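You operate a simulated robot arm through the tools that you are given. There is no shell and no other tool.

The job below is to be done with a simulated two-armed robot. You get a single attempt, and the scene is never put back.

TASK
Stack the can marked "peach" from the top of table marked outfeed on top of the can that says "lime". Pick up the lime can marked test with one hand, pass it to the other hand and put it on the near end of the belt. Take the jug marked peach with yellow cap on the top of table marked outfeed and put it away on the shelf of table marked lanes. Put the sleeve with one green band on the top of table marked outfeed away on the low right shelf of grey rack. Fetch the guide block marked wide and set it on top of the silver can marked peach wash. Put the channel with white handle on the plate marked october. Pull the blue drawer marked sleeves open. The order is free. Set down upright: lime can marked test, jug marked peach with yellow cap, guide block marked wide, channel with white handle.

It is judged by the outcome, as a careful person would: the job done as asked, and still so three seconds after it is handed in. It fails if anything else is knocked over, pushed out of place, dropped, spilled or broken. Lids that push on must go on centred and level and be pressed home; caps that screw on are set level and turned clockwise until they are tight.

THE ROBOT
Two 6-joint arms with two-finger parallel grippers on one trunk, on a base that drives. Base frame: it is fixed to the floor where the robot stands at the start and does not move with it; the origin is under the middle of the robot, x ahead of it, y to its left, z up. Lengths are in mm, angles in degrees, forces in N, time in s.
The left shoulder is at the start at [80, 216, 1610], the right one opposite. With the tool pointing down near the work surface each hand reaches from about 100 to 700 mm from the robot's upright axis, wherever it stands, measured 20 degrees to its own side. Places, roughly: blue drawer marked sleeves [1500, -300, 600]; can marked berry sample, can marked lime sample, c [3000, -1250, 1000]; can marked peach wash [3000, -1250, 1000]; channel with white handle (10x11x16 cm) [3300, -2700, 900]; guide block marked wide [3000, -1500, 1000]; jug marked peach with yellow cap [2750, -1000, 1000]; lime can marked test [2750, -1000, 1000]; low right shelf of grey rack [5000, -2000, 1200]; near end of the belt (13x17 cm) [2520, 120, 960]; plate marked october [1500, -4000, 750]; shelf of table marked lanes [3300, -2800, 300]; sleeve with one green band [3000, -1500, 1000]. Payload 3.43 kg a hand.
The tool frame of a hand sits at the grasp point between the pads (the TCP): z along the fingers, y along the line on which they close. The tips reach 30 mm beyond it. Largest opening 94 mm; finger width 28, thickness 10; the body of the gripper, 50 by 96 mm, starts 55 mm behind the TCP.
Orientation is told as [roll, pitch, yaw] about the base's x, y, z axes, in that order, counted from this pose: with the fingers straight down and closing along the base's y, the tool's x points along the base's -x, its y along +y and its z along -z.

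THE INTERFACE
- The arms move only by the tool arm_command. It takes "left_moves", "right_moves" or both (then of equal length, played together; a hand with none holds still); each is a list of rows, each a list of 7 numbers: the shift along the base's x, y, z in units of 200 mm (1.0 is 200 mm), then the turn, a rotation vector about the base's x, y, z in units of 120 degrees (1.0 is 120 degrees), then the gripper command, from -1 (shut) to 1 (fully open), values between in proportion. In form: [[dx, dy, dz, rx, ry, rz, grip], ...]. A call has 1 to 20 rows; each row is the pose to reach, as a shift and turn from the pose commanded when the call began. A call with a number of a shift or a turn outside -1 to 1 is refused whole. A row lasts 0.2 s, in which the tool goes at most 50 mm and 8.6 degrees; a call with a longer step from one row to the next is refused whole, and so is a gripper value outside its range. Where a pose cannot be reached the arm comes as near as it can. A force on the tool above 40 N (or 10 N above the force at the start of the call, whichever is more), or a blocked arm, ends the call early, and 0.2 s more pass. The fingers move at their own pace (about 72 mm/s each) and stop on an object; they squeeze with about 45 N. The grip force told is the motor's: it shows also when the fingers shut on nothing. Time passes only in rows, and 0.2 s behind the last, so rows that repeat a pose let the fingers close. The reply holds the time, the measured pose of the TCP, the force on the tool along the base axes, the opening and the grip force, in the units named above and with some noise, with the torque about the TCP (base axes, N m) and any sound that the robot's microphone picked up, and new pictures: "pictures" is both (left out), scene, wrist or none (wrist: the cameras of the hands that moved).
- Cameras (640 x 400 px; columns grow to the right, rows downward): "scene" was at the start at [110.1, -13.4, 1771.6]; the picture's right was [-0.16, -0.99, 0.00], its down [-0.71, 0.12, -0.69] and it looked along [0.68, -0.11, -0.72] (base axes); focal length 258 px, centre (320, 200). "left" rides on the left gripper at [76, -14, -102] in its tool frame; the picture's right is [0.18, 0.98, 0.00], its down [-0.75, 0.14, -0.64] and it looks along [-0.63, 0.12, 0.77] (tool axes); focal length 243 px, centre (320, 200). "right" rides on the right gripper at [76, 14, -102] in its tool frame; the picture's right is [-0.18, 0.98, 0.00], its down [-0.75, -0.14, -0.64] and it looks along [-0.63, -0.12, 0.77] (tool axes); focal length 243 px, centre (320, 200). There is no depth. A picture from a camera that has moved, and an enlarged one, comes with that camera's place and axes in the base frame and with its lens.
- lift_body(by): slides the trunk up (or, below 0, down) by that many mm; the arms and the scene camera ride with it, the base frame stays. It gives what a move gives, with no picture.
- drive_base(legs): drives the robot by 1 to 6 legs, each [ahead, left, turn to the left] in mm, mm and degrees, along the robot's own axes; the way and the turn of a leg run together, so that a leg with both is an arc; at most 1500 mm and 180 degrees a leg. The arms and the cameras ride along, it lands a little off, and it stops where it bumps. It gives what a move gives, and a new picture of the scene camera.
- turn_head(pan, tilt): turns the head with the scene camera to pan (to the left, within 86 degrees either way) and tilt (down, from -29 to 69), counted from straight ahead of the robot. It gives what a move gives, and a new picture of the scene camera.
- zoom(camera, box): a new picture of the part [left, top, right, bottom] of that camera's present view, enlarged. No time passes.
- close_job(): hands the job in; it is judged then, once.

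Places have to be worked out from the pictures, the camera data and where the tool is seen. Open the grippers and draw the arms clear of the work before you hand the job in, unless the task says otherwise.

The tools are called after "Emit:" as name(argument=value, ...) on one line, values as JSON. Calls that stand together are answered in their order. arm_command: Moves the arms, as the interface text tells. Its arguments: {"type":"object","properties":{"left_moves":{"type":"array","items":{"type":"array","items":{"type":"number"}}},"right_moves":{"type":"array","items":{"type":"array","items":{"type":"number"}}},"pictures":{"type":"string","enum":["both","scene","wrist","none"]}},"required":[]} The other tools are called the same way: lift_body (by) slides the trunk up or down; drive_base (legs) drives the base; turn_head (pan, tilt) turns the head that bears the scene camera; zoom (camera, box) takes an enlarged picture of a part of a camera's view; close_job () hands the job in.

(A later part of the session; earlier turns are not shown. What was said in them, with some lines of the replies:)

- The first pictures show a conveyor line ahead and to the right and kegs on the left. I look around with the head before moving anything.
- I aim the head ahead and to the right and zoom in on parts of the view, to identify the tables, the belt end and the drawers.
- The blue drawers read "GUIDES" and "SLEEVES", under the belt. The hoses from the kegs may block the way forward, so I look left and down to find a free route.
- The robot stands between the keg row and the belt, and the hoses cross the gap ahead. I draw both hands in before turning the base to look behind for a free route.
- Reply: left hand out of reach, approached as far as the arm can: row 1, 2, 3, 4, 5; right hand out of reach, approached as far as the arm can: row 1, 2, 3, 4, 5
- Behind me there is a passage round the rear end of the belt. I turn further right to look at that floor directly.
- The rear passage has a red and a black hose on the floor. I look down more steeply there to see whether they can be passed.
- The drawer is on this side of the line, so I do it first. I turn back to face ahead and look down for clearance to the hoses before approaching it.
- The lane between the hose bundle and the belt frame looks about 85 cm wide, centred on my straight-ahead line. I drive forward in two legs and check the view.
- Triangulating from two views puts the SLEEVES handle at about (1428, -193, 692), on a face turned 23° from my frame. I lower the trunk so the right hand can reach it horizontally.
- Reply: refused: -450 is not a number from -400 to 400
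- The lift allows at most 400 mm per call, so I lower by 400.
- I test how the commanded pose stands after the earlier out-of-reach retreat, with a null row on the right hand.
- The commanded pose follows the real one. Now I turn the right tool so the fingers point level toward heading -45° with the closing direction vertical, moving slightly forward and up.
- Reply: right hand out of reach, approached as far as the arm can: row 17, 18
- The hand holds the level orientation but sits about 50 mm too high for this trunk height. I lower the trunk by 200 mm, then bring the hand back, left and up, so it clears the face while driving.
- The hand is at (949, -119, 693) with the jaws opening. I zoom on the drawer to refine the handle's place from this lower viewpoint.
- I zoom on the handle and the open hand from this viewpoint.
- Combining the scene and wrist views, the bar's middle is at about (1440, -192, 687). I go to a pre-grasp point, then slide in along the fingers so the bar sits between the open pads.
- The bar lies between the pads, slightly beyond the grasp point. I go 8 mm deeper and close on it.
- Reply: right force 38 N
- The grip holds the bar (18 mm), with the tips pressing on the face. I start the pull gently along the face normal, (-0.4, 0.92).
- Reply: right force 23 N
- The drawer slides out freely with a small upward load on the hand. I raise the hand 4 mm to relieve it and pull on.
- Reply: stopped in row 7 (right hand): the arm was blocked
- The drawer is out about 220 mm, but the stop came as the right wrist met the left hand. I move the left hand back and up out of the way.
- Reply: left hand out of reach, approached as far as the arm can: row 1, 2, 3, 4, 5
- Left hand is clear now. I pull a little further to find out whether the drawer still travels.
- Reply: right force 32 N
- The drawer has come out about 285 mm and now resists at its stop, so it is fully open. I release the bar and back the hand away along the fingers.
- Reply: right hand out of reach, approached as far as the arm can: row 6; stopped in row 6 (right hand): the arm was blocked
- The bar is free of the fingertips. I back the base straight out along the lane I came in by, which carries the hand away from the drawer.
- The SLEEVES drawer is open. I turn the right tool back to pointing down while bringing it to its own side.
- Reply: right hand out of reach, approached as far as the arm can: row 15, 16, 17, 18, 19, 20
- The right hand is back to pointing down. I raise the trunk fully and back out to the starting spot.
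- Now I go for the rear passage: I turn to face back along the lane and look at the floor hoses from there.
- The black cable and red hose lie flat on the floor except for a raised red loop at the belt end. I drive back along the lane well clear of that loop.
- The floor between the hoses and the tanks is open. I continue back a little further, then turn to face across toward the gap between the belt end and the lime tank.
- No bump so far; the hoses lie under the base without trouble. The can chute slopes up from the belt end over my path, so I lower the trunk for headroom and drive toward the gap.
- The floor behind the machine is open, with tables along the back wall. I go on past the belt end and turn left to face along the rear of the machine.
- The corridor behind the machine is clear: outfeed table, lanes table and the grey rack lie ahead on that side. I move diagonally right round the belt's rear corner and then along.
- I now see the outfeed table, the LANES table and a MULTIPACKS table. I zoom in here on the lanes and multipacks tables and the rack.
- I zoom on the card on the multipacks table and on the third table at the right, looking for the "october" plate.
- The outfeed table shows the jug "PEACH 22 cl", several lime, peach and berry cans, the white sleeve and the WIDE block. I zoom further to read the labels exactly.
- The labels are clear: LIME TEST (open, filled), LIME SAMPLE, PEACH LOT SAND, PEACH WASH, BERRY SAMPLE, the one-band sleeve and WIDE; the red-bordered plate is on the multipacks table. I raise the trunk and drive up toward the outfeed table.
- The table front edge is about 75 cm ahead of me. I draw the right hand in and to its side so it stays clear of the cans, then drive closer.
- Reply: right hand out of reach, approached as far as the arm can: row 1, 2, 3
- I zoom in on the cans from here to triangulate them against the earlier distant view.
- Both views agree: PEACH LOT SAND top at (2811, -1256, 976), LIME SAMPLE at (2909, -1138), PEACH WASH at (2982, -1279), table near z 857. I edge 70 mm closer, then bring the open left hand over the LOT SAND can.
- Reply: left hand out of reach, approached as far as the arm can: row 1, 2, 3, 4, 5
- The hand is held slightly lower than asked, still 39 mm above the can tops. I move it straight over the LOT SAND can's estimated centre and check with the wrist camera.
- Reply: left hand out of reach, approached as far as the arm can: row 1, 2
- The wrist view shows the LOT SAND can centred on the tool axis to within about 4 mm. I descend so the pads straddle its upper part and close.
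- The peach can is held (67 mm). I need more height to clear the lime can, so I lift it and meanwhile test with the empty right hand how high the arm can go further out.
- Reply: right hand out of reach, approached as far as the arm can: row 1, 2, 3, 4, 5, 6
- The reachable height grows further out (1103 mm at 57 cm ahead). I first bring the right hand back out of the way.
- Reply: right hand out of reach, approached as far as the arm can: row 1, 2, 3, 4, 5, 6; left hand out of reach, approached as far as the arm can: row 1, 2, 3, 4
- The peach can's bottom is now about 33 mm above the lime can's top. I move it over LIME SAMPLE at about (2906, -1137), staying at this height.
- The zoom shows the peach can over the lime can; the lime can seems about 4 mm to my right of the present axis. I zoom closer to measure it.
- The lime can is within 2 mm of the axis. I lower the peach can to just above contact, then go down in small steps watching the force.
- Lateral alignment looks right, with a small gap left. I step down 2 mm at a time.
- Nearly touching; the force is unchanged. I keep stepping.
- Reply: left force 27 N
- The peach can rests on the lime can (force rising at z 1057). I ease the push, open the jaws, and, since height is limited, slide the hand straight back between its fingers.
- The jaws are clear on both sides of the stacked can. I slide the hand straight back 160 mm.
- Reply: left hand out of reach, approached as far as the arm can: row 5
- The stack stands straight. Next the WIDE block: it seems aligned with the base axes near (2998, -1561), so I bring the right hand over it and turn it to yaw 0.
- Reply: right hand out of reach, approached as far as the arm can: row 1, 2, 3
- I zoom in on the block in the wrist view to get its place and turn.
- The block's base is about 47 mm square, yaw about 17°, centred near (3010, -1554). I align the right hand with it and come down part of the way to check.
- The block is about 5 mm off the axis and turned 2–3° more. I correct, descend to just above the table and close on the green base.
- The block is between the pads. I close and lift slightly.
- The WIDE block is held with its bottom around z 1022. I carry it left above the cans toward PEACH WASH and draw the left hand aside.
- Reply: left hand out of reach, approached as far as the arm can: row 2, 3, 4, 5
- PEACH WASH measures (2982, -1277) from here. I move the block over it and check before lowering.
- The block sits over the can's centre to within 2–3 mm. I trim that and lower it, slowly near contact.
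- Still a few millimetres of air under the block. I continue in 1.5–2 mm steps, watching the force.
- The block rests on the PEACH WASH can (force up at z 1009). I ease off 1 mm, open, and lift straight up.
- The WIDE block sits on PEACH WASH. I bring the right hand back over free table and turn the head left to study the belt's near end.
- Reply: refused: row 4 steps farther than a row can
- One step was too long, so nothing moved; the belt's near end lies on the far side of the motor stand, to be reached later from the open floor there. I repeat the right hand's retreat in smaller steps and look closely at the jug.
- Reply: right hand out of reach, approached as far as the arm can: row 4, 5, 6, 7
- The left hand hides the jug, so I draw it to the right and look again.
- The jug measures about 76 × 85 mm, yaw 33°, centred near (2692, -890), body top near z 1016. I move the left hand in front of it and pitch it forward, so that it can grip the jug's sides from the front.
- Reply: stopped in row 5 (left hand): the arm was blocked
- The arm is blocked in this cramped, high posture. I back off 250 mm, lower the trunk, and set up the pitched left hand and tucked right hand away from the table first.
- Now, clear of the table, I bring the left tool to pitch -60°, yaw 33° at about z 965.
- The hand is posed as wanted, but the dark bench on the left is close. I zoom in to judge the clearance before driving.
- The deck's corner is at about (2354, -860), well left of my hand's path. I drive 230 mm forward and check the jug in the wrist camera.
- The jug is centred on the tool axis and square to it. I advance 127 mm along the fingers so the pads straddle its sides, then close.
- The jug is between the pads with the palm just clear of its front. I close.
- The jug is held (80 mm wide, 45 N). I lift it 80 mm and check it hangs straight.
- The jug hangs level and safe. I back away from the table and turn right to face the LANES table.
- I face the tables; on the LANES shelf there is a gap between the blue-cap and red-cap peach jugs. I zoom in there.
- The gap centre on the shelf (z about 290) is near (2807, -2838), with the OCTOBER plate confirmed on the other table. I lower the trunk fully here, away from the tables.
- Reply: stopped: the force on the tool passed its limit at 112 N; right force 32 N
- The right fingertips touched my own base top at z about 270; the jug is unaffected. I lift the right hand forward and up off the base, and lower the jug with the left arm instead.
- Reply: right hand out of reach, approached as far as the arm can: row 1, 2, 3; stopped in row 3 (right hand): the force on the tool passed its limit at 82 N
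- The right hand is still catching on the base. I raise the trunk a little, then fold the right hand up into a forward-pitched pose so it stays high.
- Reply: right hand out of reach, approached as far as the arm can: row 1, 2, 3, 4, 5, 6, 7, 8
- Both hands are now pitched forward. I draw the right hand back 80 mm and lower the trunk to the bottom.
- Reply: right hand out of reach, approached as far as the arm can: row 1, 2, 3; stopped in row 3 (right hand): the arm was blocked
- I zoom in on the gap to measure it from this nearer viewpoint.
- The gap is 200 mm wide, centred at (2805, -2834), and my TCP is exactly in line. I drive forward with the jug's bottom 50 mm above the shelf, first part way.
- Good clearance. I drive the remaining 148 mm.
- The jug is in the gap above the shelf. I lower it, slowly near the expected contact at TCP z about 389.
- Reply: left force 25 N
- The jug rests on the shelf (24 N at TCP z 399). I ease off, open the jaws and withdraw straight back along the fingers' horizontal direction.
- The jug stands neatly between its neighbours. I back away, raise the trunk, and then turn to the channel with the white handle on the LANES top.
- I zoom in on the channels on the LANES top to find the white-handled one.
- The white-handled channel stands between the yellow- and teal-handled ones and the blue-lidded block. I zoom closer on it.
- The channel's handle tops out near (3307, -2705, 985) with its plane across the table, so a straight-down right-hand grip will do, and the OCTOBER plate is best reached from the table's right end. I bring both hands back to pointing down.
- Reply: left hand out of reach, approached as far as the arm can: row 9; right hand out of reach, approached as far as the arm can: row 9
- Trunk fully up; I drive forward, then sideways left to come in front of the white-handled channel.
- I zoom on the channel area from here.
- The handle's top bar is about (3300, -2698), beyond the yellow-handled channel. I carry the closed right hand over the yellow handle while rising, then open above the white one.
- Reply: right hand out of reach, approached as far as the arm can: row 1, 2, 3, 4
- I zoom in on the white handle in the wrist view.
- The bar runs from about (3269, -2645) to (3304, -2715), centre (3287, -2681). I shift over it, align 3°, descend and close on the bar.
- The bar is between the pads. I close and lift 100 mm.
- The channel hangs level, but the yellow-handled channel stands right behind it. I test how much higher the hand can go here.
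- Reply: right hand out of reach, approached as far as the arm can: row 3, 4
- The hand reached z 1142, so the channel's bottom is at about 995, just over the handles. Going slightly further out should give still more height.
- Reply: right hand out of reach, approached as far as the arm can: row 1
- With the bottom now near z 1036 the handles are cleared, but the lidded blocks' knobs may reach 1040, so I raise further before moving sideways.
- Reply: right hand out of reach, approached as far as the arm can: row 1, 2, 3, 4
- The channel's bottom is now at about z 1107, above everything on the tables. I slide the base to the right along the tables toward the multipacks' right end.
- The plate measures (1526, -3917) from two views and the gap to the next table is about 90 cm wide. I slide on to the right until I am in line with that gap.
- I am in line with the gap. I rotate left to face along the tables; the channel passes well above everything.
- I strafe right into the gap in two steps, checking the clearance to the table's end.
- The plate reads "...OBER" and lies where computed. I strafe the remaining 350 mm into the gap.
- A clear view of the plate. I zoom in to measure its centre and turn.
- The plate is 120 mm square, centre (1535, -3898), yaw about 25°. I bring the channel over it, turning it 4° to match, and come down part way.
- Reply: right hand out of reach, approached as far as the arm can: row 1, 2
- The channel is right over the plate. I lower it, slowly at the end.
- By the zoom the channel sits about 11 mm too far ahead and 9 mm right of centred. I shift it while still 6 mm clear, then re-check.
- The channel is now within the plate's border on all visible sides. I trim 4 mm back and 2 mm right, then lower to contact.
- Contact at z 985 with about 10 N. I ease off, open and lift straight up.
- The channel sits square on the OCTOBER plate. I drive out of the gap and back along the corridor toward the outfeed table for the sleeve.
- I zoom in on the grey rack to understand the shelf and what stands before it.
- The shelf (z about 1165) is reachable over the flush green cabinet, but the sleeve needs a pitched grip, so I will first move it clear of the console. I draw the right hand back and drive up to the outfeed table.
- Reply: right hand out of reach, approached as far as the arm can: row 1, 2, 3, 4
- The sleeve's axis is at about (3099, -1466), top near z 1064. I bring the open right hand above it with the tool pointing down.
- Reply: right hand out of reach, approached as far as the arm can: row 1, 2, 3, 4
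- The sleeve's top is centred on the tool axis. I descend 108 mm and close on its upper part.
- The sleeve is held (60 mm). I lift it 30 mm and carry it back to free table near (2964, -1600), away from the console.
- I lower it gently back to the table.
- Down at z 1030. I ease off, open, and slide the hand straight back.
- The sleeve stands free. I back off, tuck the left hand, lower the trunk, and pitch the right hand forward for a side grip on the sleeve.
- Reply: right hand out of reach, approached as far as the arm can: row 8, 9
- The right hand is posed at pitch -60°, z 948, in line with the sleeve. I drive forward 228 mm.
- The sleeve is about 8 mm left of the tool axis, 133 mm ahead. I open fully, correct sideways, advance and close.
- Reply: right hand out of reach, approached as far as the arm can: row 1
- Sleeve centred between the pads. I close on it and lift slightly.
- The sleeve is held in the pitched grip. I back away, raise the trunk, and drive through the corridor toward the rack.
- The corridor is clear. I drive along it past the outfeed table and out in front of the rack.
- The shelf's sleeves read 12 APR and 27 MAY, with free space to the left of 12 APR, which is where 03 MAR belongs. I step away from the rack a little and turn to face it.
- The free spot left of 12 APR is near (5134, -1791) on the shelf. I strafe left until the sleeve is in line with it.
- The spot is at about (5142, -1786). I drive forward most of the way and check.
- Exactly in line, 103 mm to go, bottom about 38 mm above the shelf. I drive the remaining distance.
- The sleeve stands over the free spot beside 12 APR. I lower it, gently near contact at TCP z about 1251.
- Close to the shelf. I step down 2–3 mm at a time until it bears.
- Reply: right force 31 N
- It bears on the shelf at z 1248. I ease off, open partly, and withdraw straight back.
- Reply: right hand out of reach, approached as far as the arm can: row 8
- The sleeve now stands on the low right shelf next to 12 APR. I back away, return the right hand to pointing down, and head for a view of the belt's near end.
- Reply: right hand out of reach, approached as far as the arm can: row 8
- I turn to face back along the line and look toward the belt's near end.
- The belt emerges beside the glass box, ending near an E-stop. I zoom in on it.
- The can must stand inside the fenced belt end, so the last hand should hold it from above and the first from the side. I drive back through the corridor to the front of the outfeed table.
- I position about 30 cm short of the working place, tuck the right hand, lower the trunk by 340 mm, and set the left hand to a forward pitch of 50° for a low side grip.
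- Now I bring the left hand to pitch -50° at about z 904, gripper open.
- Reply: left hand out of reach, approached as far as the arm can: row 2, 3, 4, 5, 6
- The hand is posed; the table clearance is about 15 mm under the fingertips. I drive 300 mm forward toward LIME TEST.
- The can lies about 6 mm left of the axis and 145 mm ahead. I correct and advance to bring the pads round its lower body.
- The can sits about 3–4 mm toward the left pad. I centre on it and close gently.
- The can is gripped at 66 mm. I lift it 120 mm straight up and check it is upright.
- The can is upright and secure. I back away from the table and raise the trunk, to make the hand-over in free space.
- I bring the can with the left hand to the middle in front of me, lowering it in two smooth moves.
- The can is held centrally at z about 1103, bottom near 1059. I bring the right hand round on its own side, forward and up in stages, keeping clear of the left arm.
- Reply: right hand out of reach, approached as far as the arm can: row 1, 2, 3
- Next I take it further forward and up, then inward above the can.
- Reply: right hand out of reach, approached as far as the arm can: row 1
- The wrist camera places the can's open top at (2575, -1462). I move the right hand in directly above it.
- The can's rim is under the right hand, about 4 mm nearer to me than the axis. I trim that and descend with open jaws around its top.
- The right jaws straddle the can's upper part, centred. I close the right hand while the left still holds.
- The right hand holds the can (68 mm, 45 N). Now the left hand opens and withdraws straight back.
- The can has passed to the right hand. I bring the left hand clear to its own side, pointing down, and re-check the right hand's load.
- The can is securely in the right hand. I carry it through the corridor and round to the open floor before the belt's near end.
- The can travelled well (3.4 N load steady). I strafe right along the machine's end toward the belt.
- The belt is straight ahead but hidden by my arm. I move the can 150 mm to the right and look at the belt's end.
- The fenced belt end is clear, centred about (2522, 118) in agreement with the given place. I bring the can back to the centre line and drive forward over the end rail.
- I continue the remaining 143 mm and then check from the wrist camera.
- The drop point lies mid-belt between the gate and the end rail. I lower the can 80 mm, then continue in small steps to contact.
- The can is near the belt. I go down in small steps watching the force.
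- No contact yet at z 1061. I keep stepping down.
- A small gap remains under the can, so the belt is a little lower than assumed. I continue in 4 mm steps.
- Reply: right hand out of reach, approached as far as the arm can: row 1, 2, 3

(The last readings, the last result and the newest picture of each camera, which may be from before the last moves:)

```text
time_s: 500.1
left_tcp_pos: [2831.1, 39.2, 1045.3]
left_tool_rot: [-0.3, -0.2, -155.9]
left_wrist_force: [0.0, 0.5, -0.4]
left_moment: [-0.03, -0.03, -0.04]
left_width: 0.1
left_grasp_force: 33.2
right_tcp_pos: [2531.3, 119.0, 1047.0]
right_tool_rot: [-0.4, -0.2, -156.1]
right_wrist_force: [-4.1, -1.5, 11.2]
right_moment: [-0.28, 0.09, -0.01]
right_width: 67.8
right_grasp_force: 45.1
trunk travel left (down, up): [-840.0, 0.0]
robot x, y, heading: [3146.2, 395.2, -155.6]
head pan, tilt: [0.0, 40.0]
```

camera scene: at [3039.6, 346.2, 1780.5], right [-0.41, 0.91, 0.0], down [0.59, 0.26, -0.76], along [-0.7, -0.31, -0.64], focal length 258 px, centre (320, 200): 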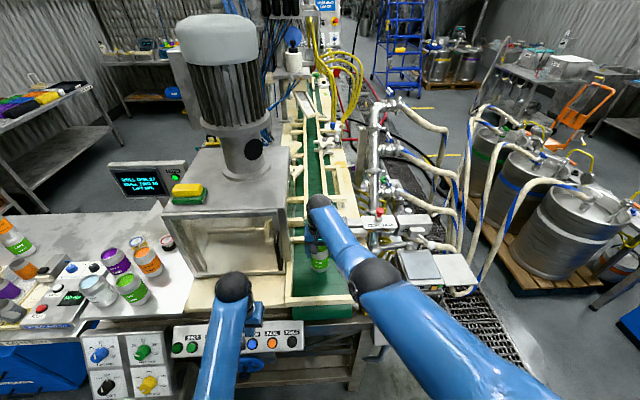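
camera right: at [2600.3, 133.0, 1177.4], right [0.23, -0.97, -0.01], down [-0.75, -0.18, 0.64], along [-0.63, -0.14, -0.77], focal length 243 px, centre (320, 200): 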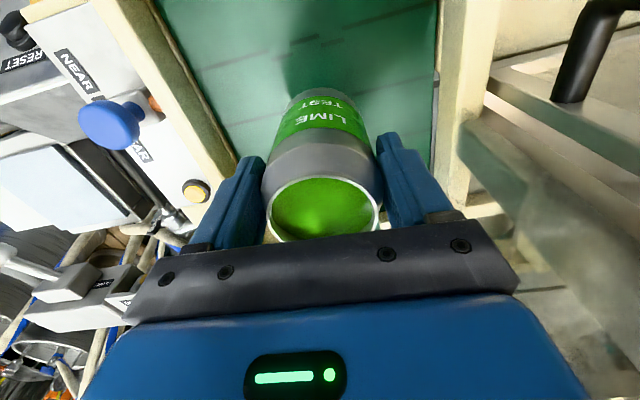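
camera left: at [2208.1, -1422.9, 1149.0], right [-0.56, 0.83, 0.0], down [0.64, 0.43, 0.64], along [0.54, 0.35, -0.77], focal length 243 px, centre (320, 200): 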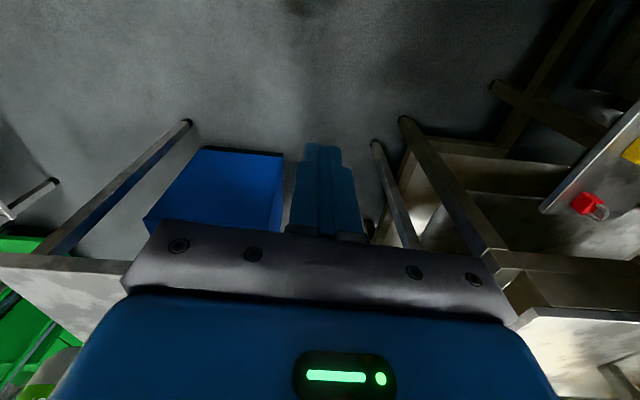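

The can bears on the belt (contact at z 1047). I ease off, open the jaws and lift straight up.

Emit:
arm_command(right_moves=[[0, 0, 0.012, 0, 0, 0, -1], [0, 0, 0.012, 0, 0, 0, -0.2], [0, 0, 0.012, 0, 0, 0, 0.6], [0, 0, 0.012, 0, 0, 0, 1], [0, 0, 0.012, 0, 0, 0, 1], [0, 0, 0.08, 0, 0, 0, 1], [0, 0, 0.25, 0, 0, 0, 1], [0, 0, 0.45, 0, 0, 0, 1], [0, 0, 0.6, 0, 0, 0, 1]], pictures="both")

Emit:
zoom(camera="scene", box=[262, 210, 374, 310])

```text
time_s: 502.1
left_tcp_pos: [2830.2, 39.3, 1045.8]
left_tool_rot: [-0.2, -0.2, -155.9]
left_wrist_force: [0.0, -0.2, -0.4]
left_moment: [0.01, 0.0, 0.0]
left_width: 0.1
left_grasp_force: 33.5
right_tcp_pos: [2507.2, 97.9, 1157.4]
right_tool_rot: [-0.7, 0.2, -156.0]
right_wrist_force: [-0.3, -0.2, 0.8]
right_moment: [0.02, 0.01, -0.01]
right_width: 94.1
right_grasp_force: 0.0
right hand out of reach, approached as far as the arm can: row 7, 8, 9
trunk travel left (down, up): [-840.0, 0.0]
robot x, y, heading: [3148.2, 396.2, -155.7]
head pan, tilt: [0.0, 40.0]
camera scene: at [3043.0, 347.7, 1780.8], right [-0.41, 0.91, 0.0], down [0.59, 0.26, -0.77], along [-0.7, -0.31, -0.64], focal length 258 px, centre (320, 200)
camera right: at [2583.3, 116.3, 1260.6], right [0.23, -0.97, -0.01], down [-0.75, -0.18, 0.64], along [-0.63, -0.14, -0.77], focal length 243 px, centre (320, 200)
```

scene: 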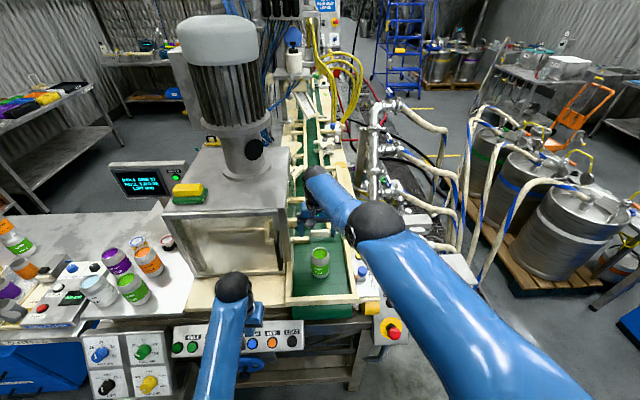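
right: 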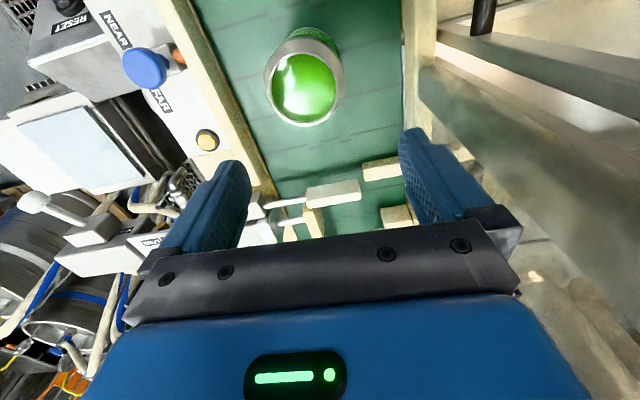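

```text
4.00 times, centred on (318, 260) of scene
camera zoom: at [3043.0, 347.7, 1780.8], right [-0.41, 0.91, 0.0], down [0.59, 0.26, -0.77], along [-0.7, -0.31, -0.64], focal length 1031 px, centre (328, -40)
```

zoom: 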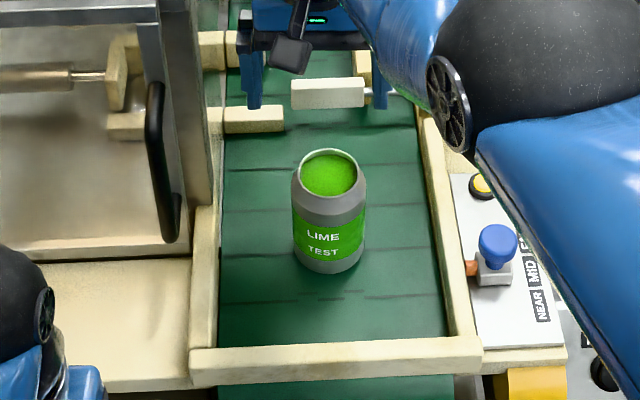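

The LIME TEST can stands upright on the near end of the belt, still full. I back straight out, then open both grippers and check the outfeed table once more.

Emit:
drive_base(legs=[[-500, 0, 0]])

Emit:
arm_command(left_moves=[[0, 0, 0, 0, 0, 0, 0], [0, 0, 0, 0, 0, 0, 1], [0, 0, 0, 0, 0, 0, 1], [0, 0, 0, 0, 0, 0, 1]], right_moves=[[0, 0, 0, 0, 0, 0, 1], [0, 0, 0, 0, 0, 0, 1], [0, 0, 0, 0, 0, 0, 1], [0, 0, 0, 0, 0, 0, 1]], pictures="scene")

Emit:
zoom(camera="scene", box=[240, 150, 432, 270])

Emit:
turn_head(pan=50, tilt=30)

Emit:
zoom(camera="scene", box=[160, 100, 480, 300])

```text
time_s: 505.0
left_tcp_pos: [3281.2, 240.3, 1045.7]
left_tool_rot: [-0.2, 0.0, -155.6]
left_wrist_force: [-0.5, 0.2, 0.0]
left_moment: [0.0, -0.03, -0.04]
left_width: 0.0
left_grasp_force: 32.7
right_tcp_pos: [2959.3, 299.6, 1154.8]
right_tool_rot: [-0.6, 0.4, -155.9]
right_wrist_force: [-0.1, -0.4, 0.0]
right_moment: [0.02, 0.03, 0.01]
right_width: 93.9
right_grasp_force: 0.0
trunk travel left (down, up): [-840.0, 0.0]
robot x, y, heading: [3596.0, 598.8, -155.6]
head pan, tilt: [0.0, 40.0]
camera scene: at [3492.8, 550.1, 1780.5], right [-0.41, 0.91, 0.0], down [0.59, 0.27, -0.76], along [-0.7, -0.32, -0.64], focal length 258 px, centre (320, 200)
```

scene: 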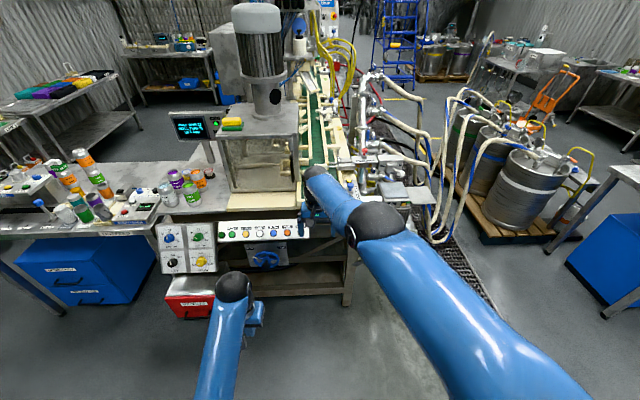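

```text
time_s: 506.0
left_tcp_pos: [3283.3, 242.3, 1046.4]
left_tool_rot: [-0.2, -0.1, -155.7]
left_wrist_force: [0.3, 0.1, -0.1]
left_moment: [-0.02, -0.03, 0.02]
left_width: 93.9
left_grasp_force: 0.0
right_tcp_pos: [2961.1, 300.0, 1157.6]
right_tool_rot: [-0.5, 0.1, -155.9]
right_wrist_force: [-0.1, 0.0, 0.8]
right_moment: [-0.01, -0.01, 0.01]
right_width: 94.0
right_grasp_force: 0.0
trunk travel left (down, up): [-840.0, 0.0]
robot x, y, heading: [3600.6, 600.3, -155.3]
head pan, tilt: [0.0, 40.0]
camera scene: at [3496.9, 552.0, 1780.9], right [-0.41, 0.91, 0.0], down [0.59, 0.27, -0.77], along [-0.7, -0.32, -0.64], focal length 258 px, centre (320, 200)
```

scene: 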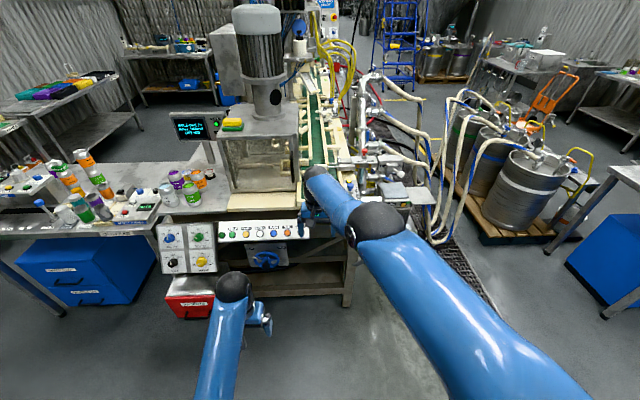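

```text
3.33 times, centred on (336, 210) of scene
camera zoom: at [3496.9, 552.0, 1780.9], right [-0.41, 0.91, 0.0], down [0.59, 0.27, -0.77], along [-0.7, -0.32, -0.64], focal length 860 px, centre (267, 167)
```

zoom: 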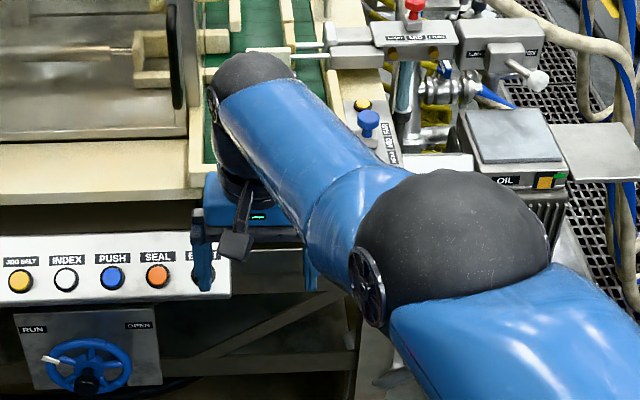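

```text
time_s: 507.2
left_tcp_pos: [3283.1, 240.9, 1045.1]
left_tool_rot: [-0.2, -0.2, -155.8]
left_wrist_force: [0.3, 0.5, 0.2]
left_moment: [0.0, 0.01, 0.01]
left_width: 94.0
left_grasp_force: 0.1
right_tcp_pos: [2961.2, 300.7, 1158.7]
right_tool_rot: [-0.5, 0.2, -155.9]
right_wrist_force: [-0.3, -0.3, 0.3]
right_moment: [-0.03, -0.02, 0.02]
right_width: 93.9
right_grasp_force: 0.1
trunk travel left (down, up): [-840.0, 0.0]
robot x, y, heading: [3600.2, 602.2, -155.8]
head pan, tilt: [50.0, 30.0]
camera scene: at [3548.8, 499.4, 1796.1], right [-0.96, 0.27, 0.0], down [0.14, 0.48, -0.87], along [-0.23, -0.83, -0.5], focal length 258 px, centre (320, 200)
```

scene: 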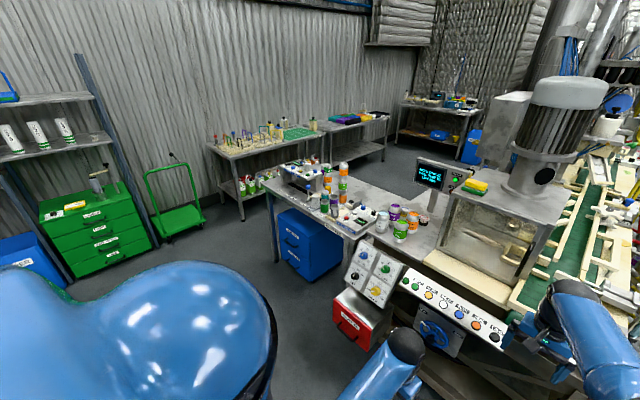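

```text
2.00 times, centred on (320, 200) of scene
camera zoom: at [3548.8, 499.4, 1796.1], right [-0.96, 0.27, 0.0], down [0.14, 0.48, -0.87], along [-0.23, -0.83, -0.5], focal length 516 px, centre (320, 200)
```

zoom: 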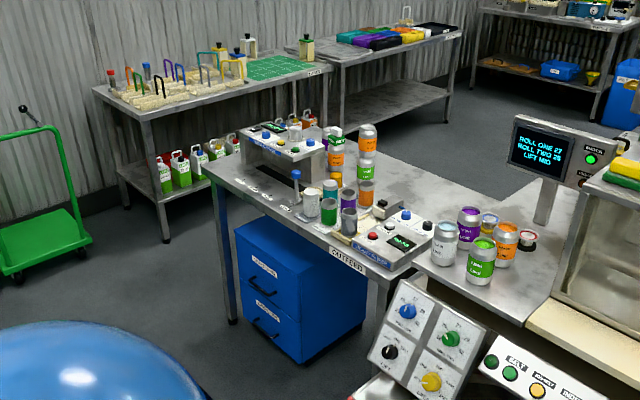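

Everything on the outfeed table stands as left. I draw the right arm in and take one last look at the can on the belt and the drawer side.

Emit:
arm_command(right_moves=[[0.15, 0.068, -0.1, 0, 0, 0, 1], [0.3, 0.136, -0.2, 0, 0, 0, 1], [0.46, 0.205, -0.3, 0, 0, 0, 1], [0.62, 0.275, -0.4, 0, 0, 0, 1], [0.78, 0.345, -0.5, 0, 0, 0, 1], [0.92, 0.41, -0.54, 0, 0, 0, 1]], pictures="none")

Emit:
turn_head(pan=-3, tilt=30)

Emit:
zoom(camera="scene", box=[240, 100, 400, 250])

```text
time_s: 508.6
left_tcp_pos: [3283.6, 241.9, 1045.9]
left_tool_rot: [-0.1, -0.1, -155.6]
left_wrist_force: [-0.2, 0.8, -0.2]
left_moment: [-0.02, -0.01, -0.01]
left_width: 94.1
left_grasp_force: 0.1
right_tcp_pos: [3058.1, 283.3, 1006.8]
right_tool_rot: [-0.6, 0.2, -155.9]
right_wrist_force: [0.1, -0.6, 0.2]
right_moment: [0.0, 0.0, -0.02]
right_width: 94.2
right_grasp_force: 0.1
right hand out of reach, approached as far as the arm can: row 1, 2, 3, 4, 5, 6
trunk travel left (down, up): [-840.0, 0.0]
robot x, y, heading: [3600.2, 601.2, -155.7]
head pan, tilt: [50.0, 30.0]
```

```text
time_s: 509.8
left_tcp_pos: [3283.4, 241.6, 1045.4]
left_tool_rot: [-0.2, -0.2, -155.6]
left_wrist_force: [-0.3, 0.4, -0.7]
left_moment: [0.03, -0.04, 0.0]
left_width: 94.2
left_grasp_force: 0.0
right_tcp_pos: [3057.5, 284.2, 1008.2]
right_tool_rot: [-0.6, 0.4, -155.9]
right_wrist_force: [-0.1, -0.3, 0.7]
right_moment: [-0.01, 0.02, 0.02]
right_width: 94.3
right_grasp_force: 0.1
trunk travel left (down, up): [-840.0, 0.0]
robot x, y, heading: [3600.7, 601.0, -155.6]
head pan, tilt: [-3.0, 30.0]
camera scene: at [3489.2, 553.6, 1796.2], right [-0.36, 0.93, 0.0], down [0.47, 0.18, -0.87], along [-0.81, -0.32, -0.5], focal length 258 px, centre (320, 200)
```

scene: 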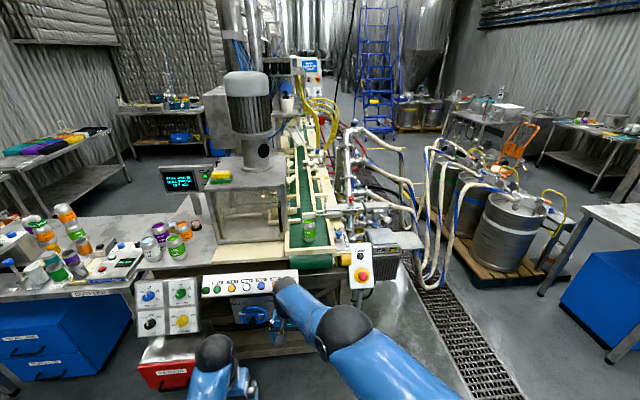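

```text
2.67 times, centred on (320, 175) of scene
camera zoom: at [3489.2, 553.6, 1796.2], right [-0.36, 0.93, 0.0], down [0.47, 0.18, -0.87], along [-0.81, -0.32, -0.5], focal length 688 px, centre (320, 267)
```

zoom: 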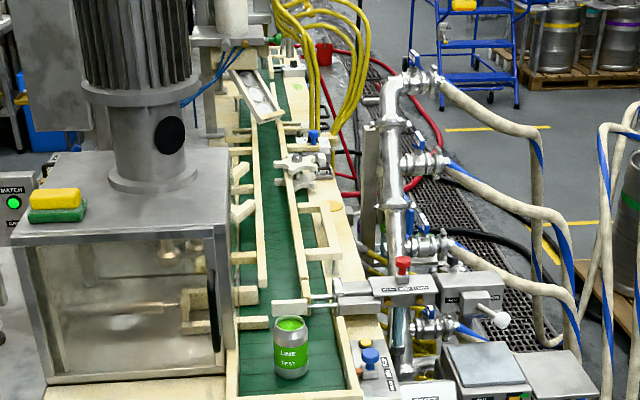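

The can stands upright on the belt's near end, all other placements are as intended, both grippers are open and the arms are clear. I hand the job in.

Emit:
close_job()

```text
The job is handed in.
```

I did all seven tasks and handed the job in. I haven't seen the verdict.

| Task | Where things stand |
|---|---|
| Peach on lime | The can marked "PEACH LOT SAND" stands on "LIME SAMPLE". Two peach cans were on the outfeed table; I took this one because the other, "PEACH WASH", was named for the guide block. |
| Lime can marked test | Picked up with the left hand, passed to the right and set upright on the near end of the belt, still full. |
| Peach jug, yellow cap | Upright on the LANES shelf, between the blue-cap and red-cap peach jugs. |
| Sleeve, one green band | Standing on the grey rack's low right shelf, left of 12 APR. |
| WIDE guide block | Upright on the PEACH WASH can. |
| Channel, white handle | Upright on the OCTOBER plate. |
| SLEEVES drawer | Pulled about 285 mm, until it met its stop. |

I checked the outfeed table and the belt just before handing in. I saw the drawer, jug, sleeve and channel in place when I finished each, and nothing went near them afterwards.

Nothing was knocked over or spilled that I saw. While I was lowering the trunk, the right fingertips pressed on the robot's own base twice (112 N and 82 N). That was before I set the jug down, and the jug was not disturbed. I also drove over the red and black hoses on the floor near the belt's far end without the base bumping.
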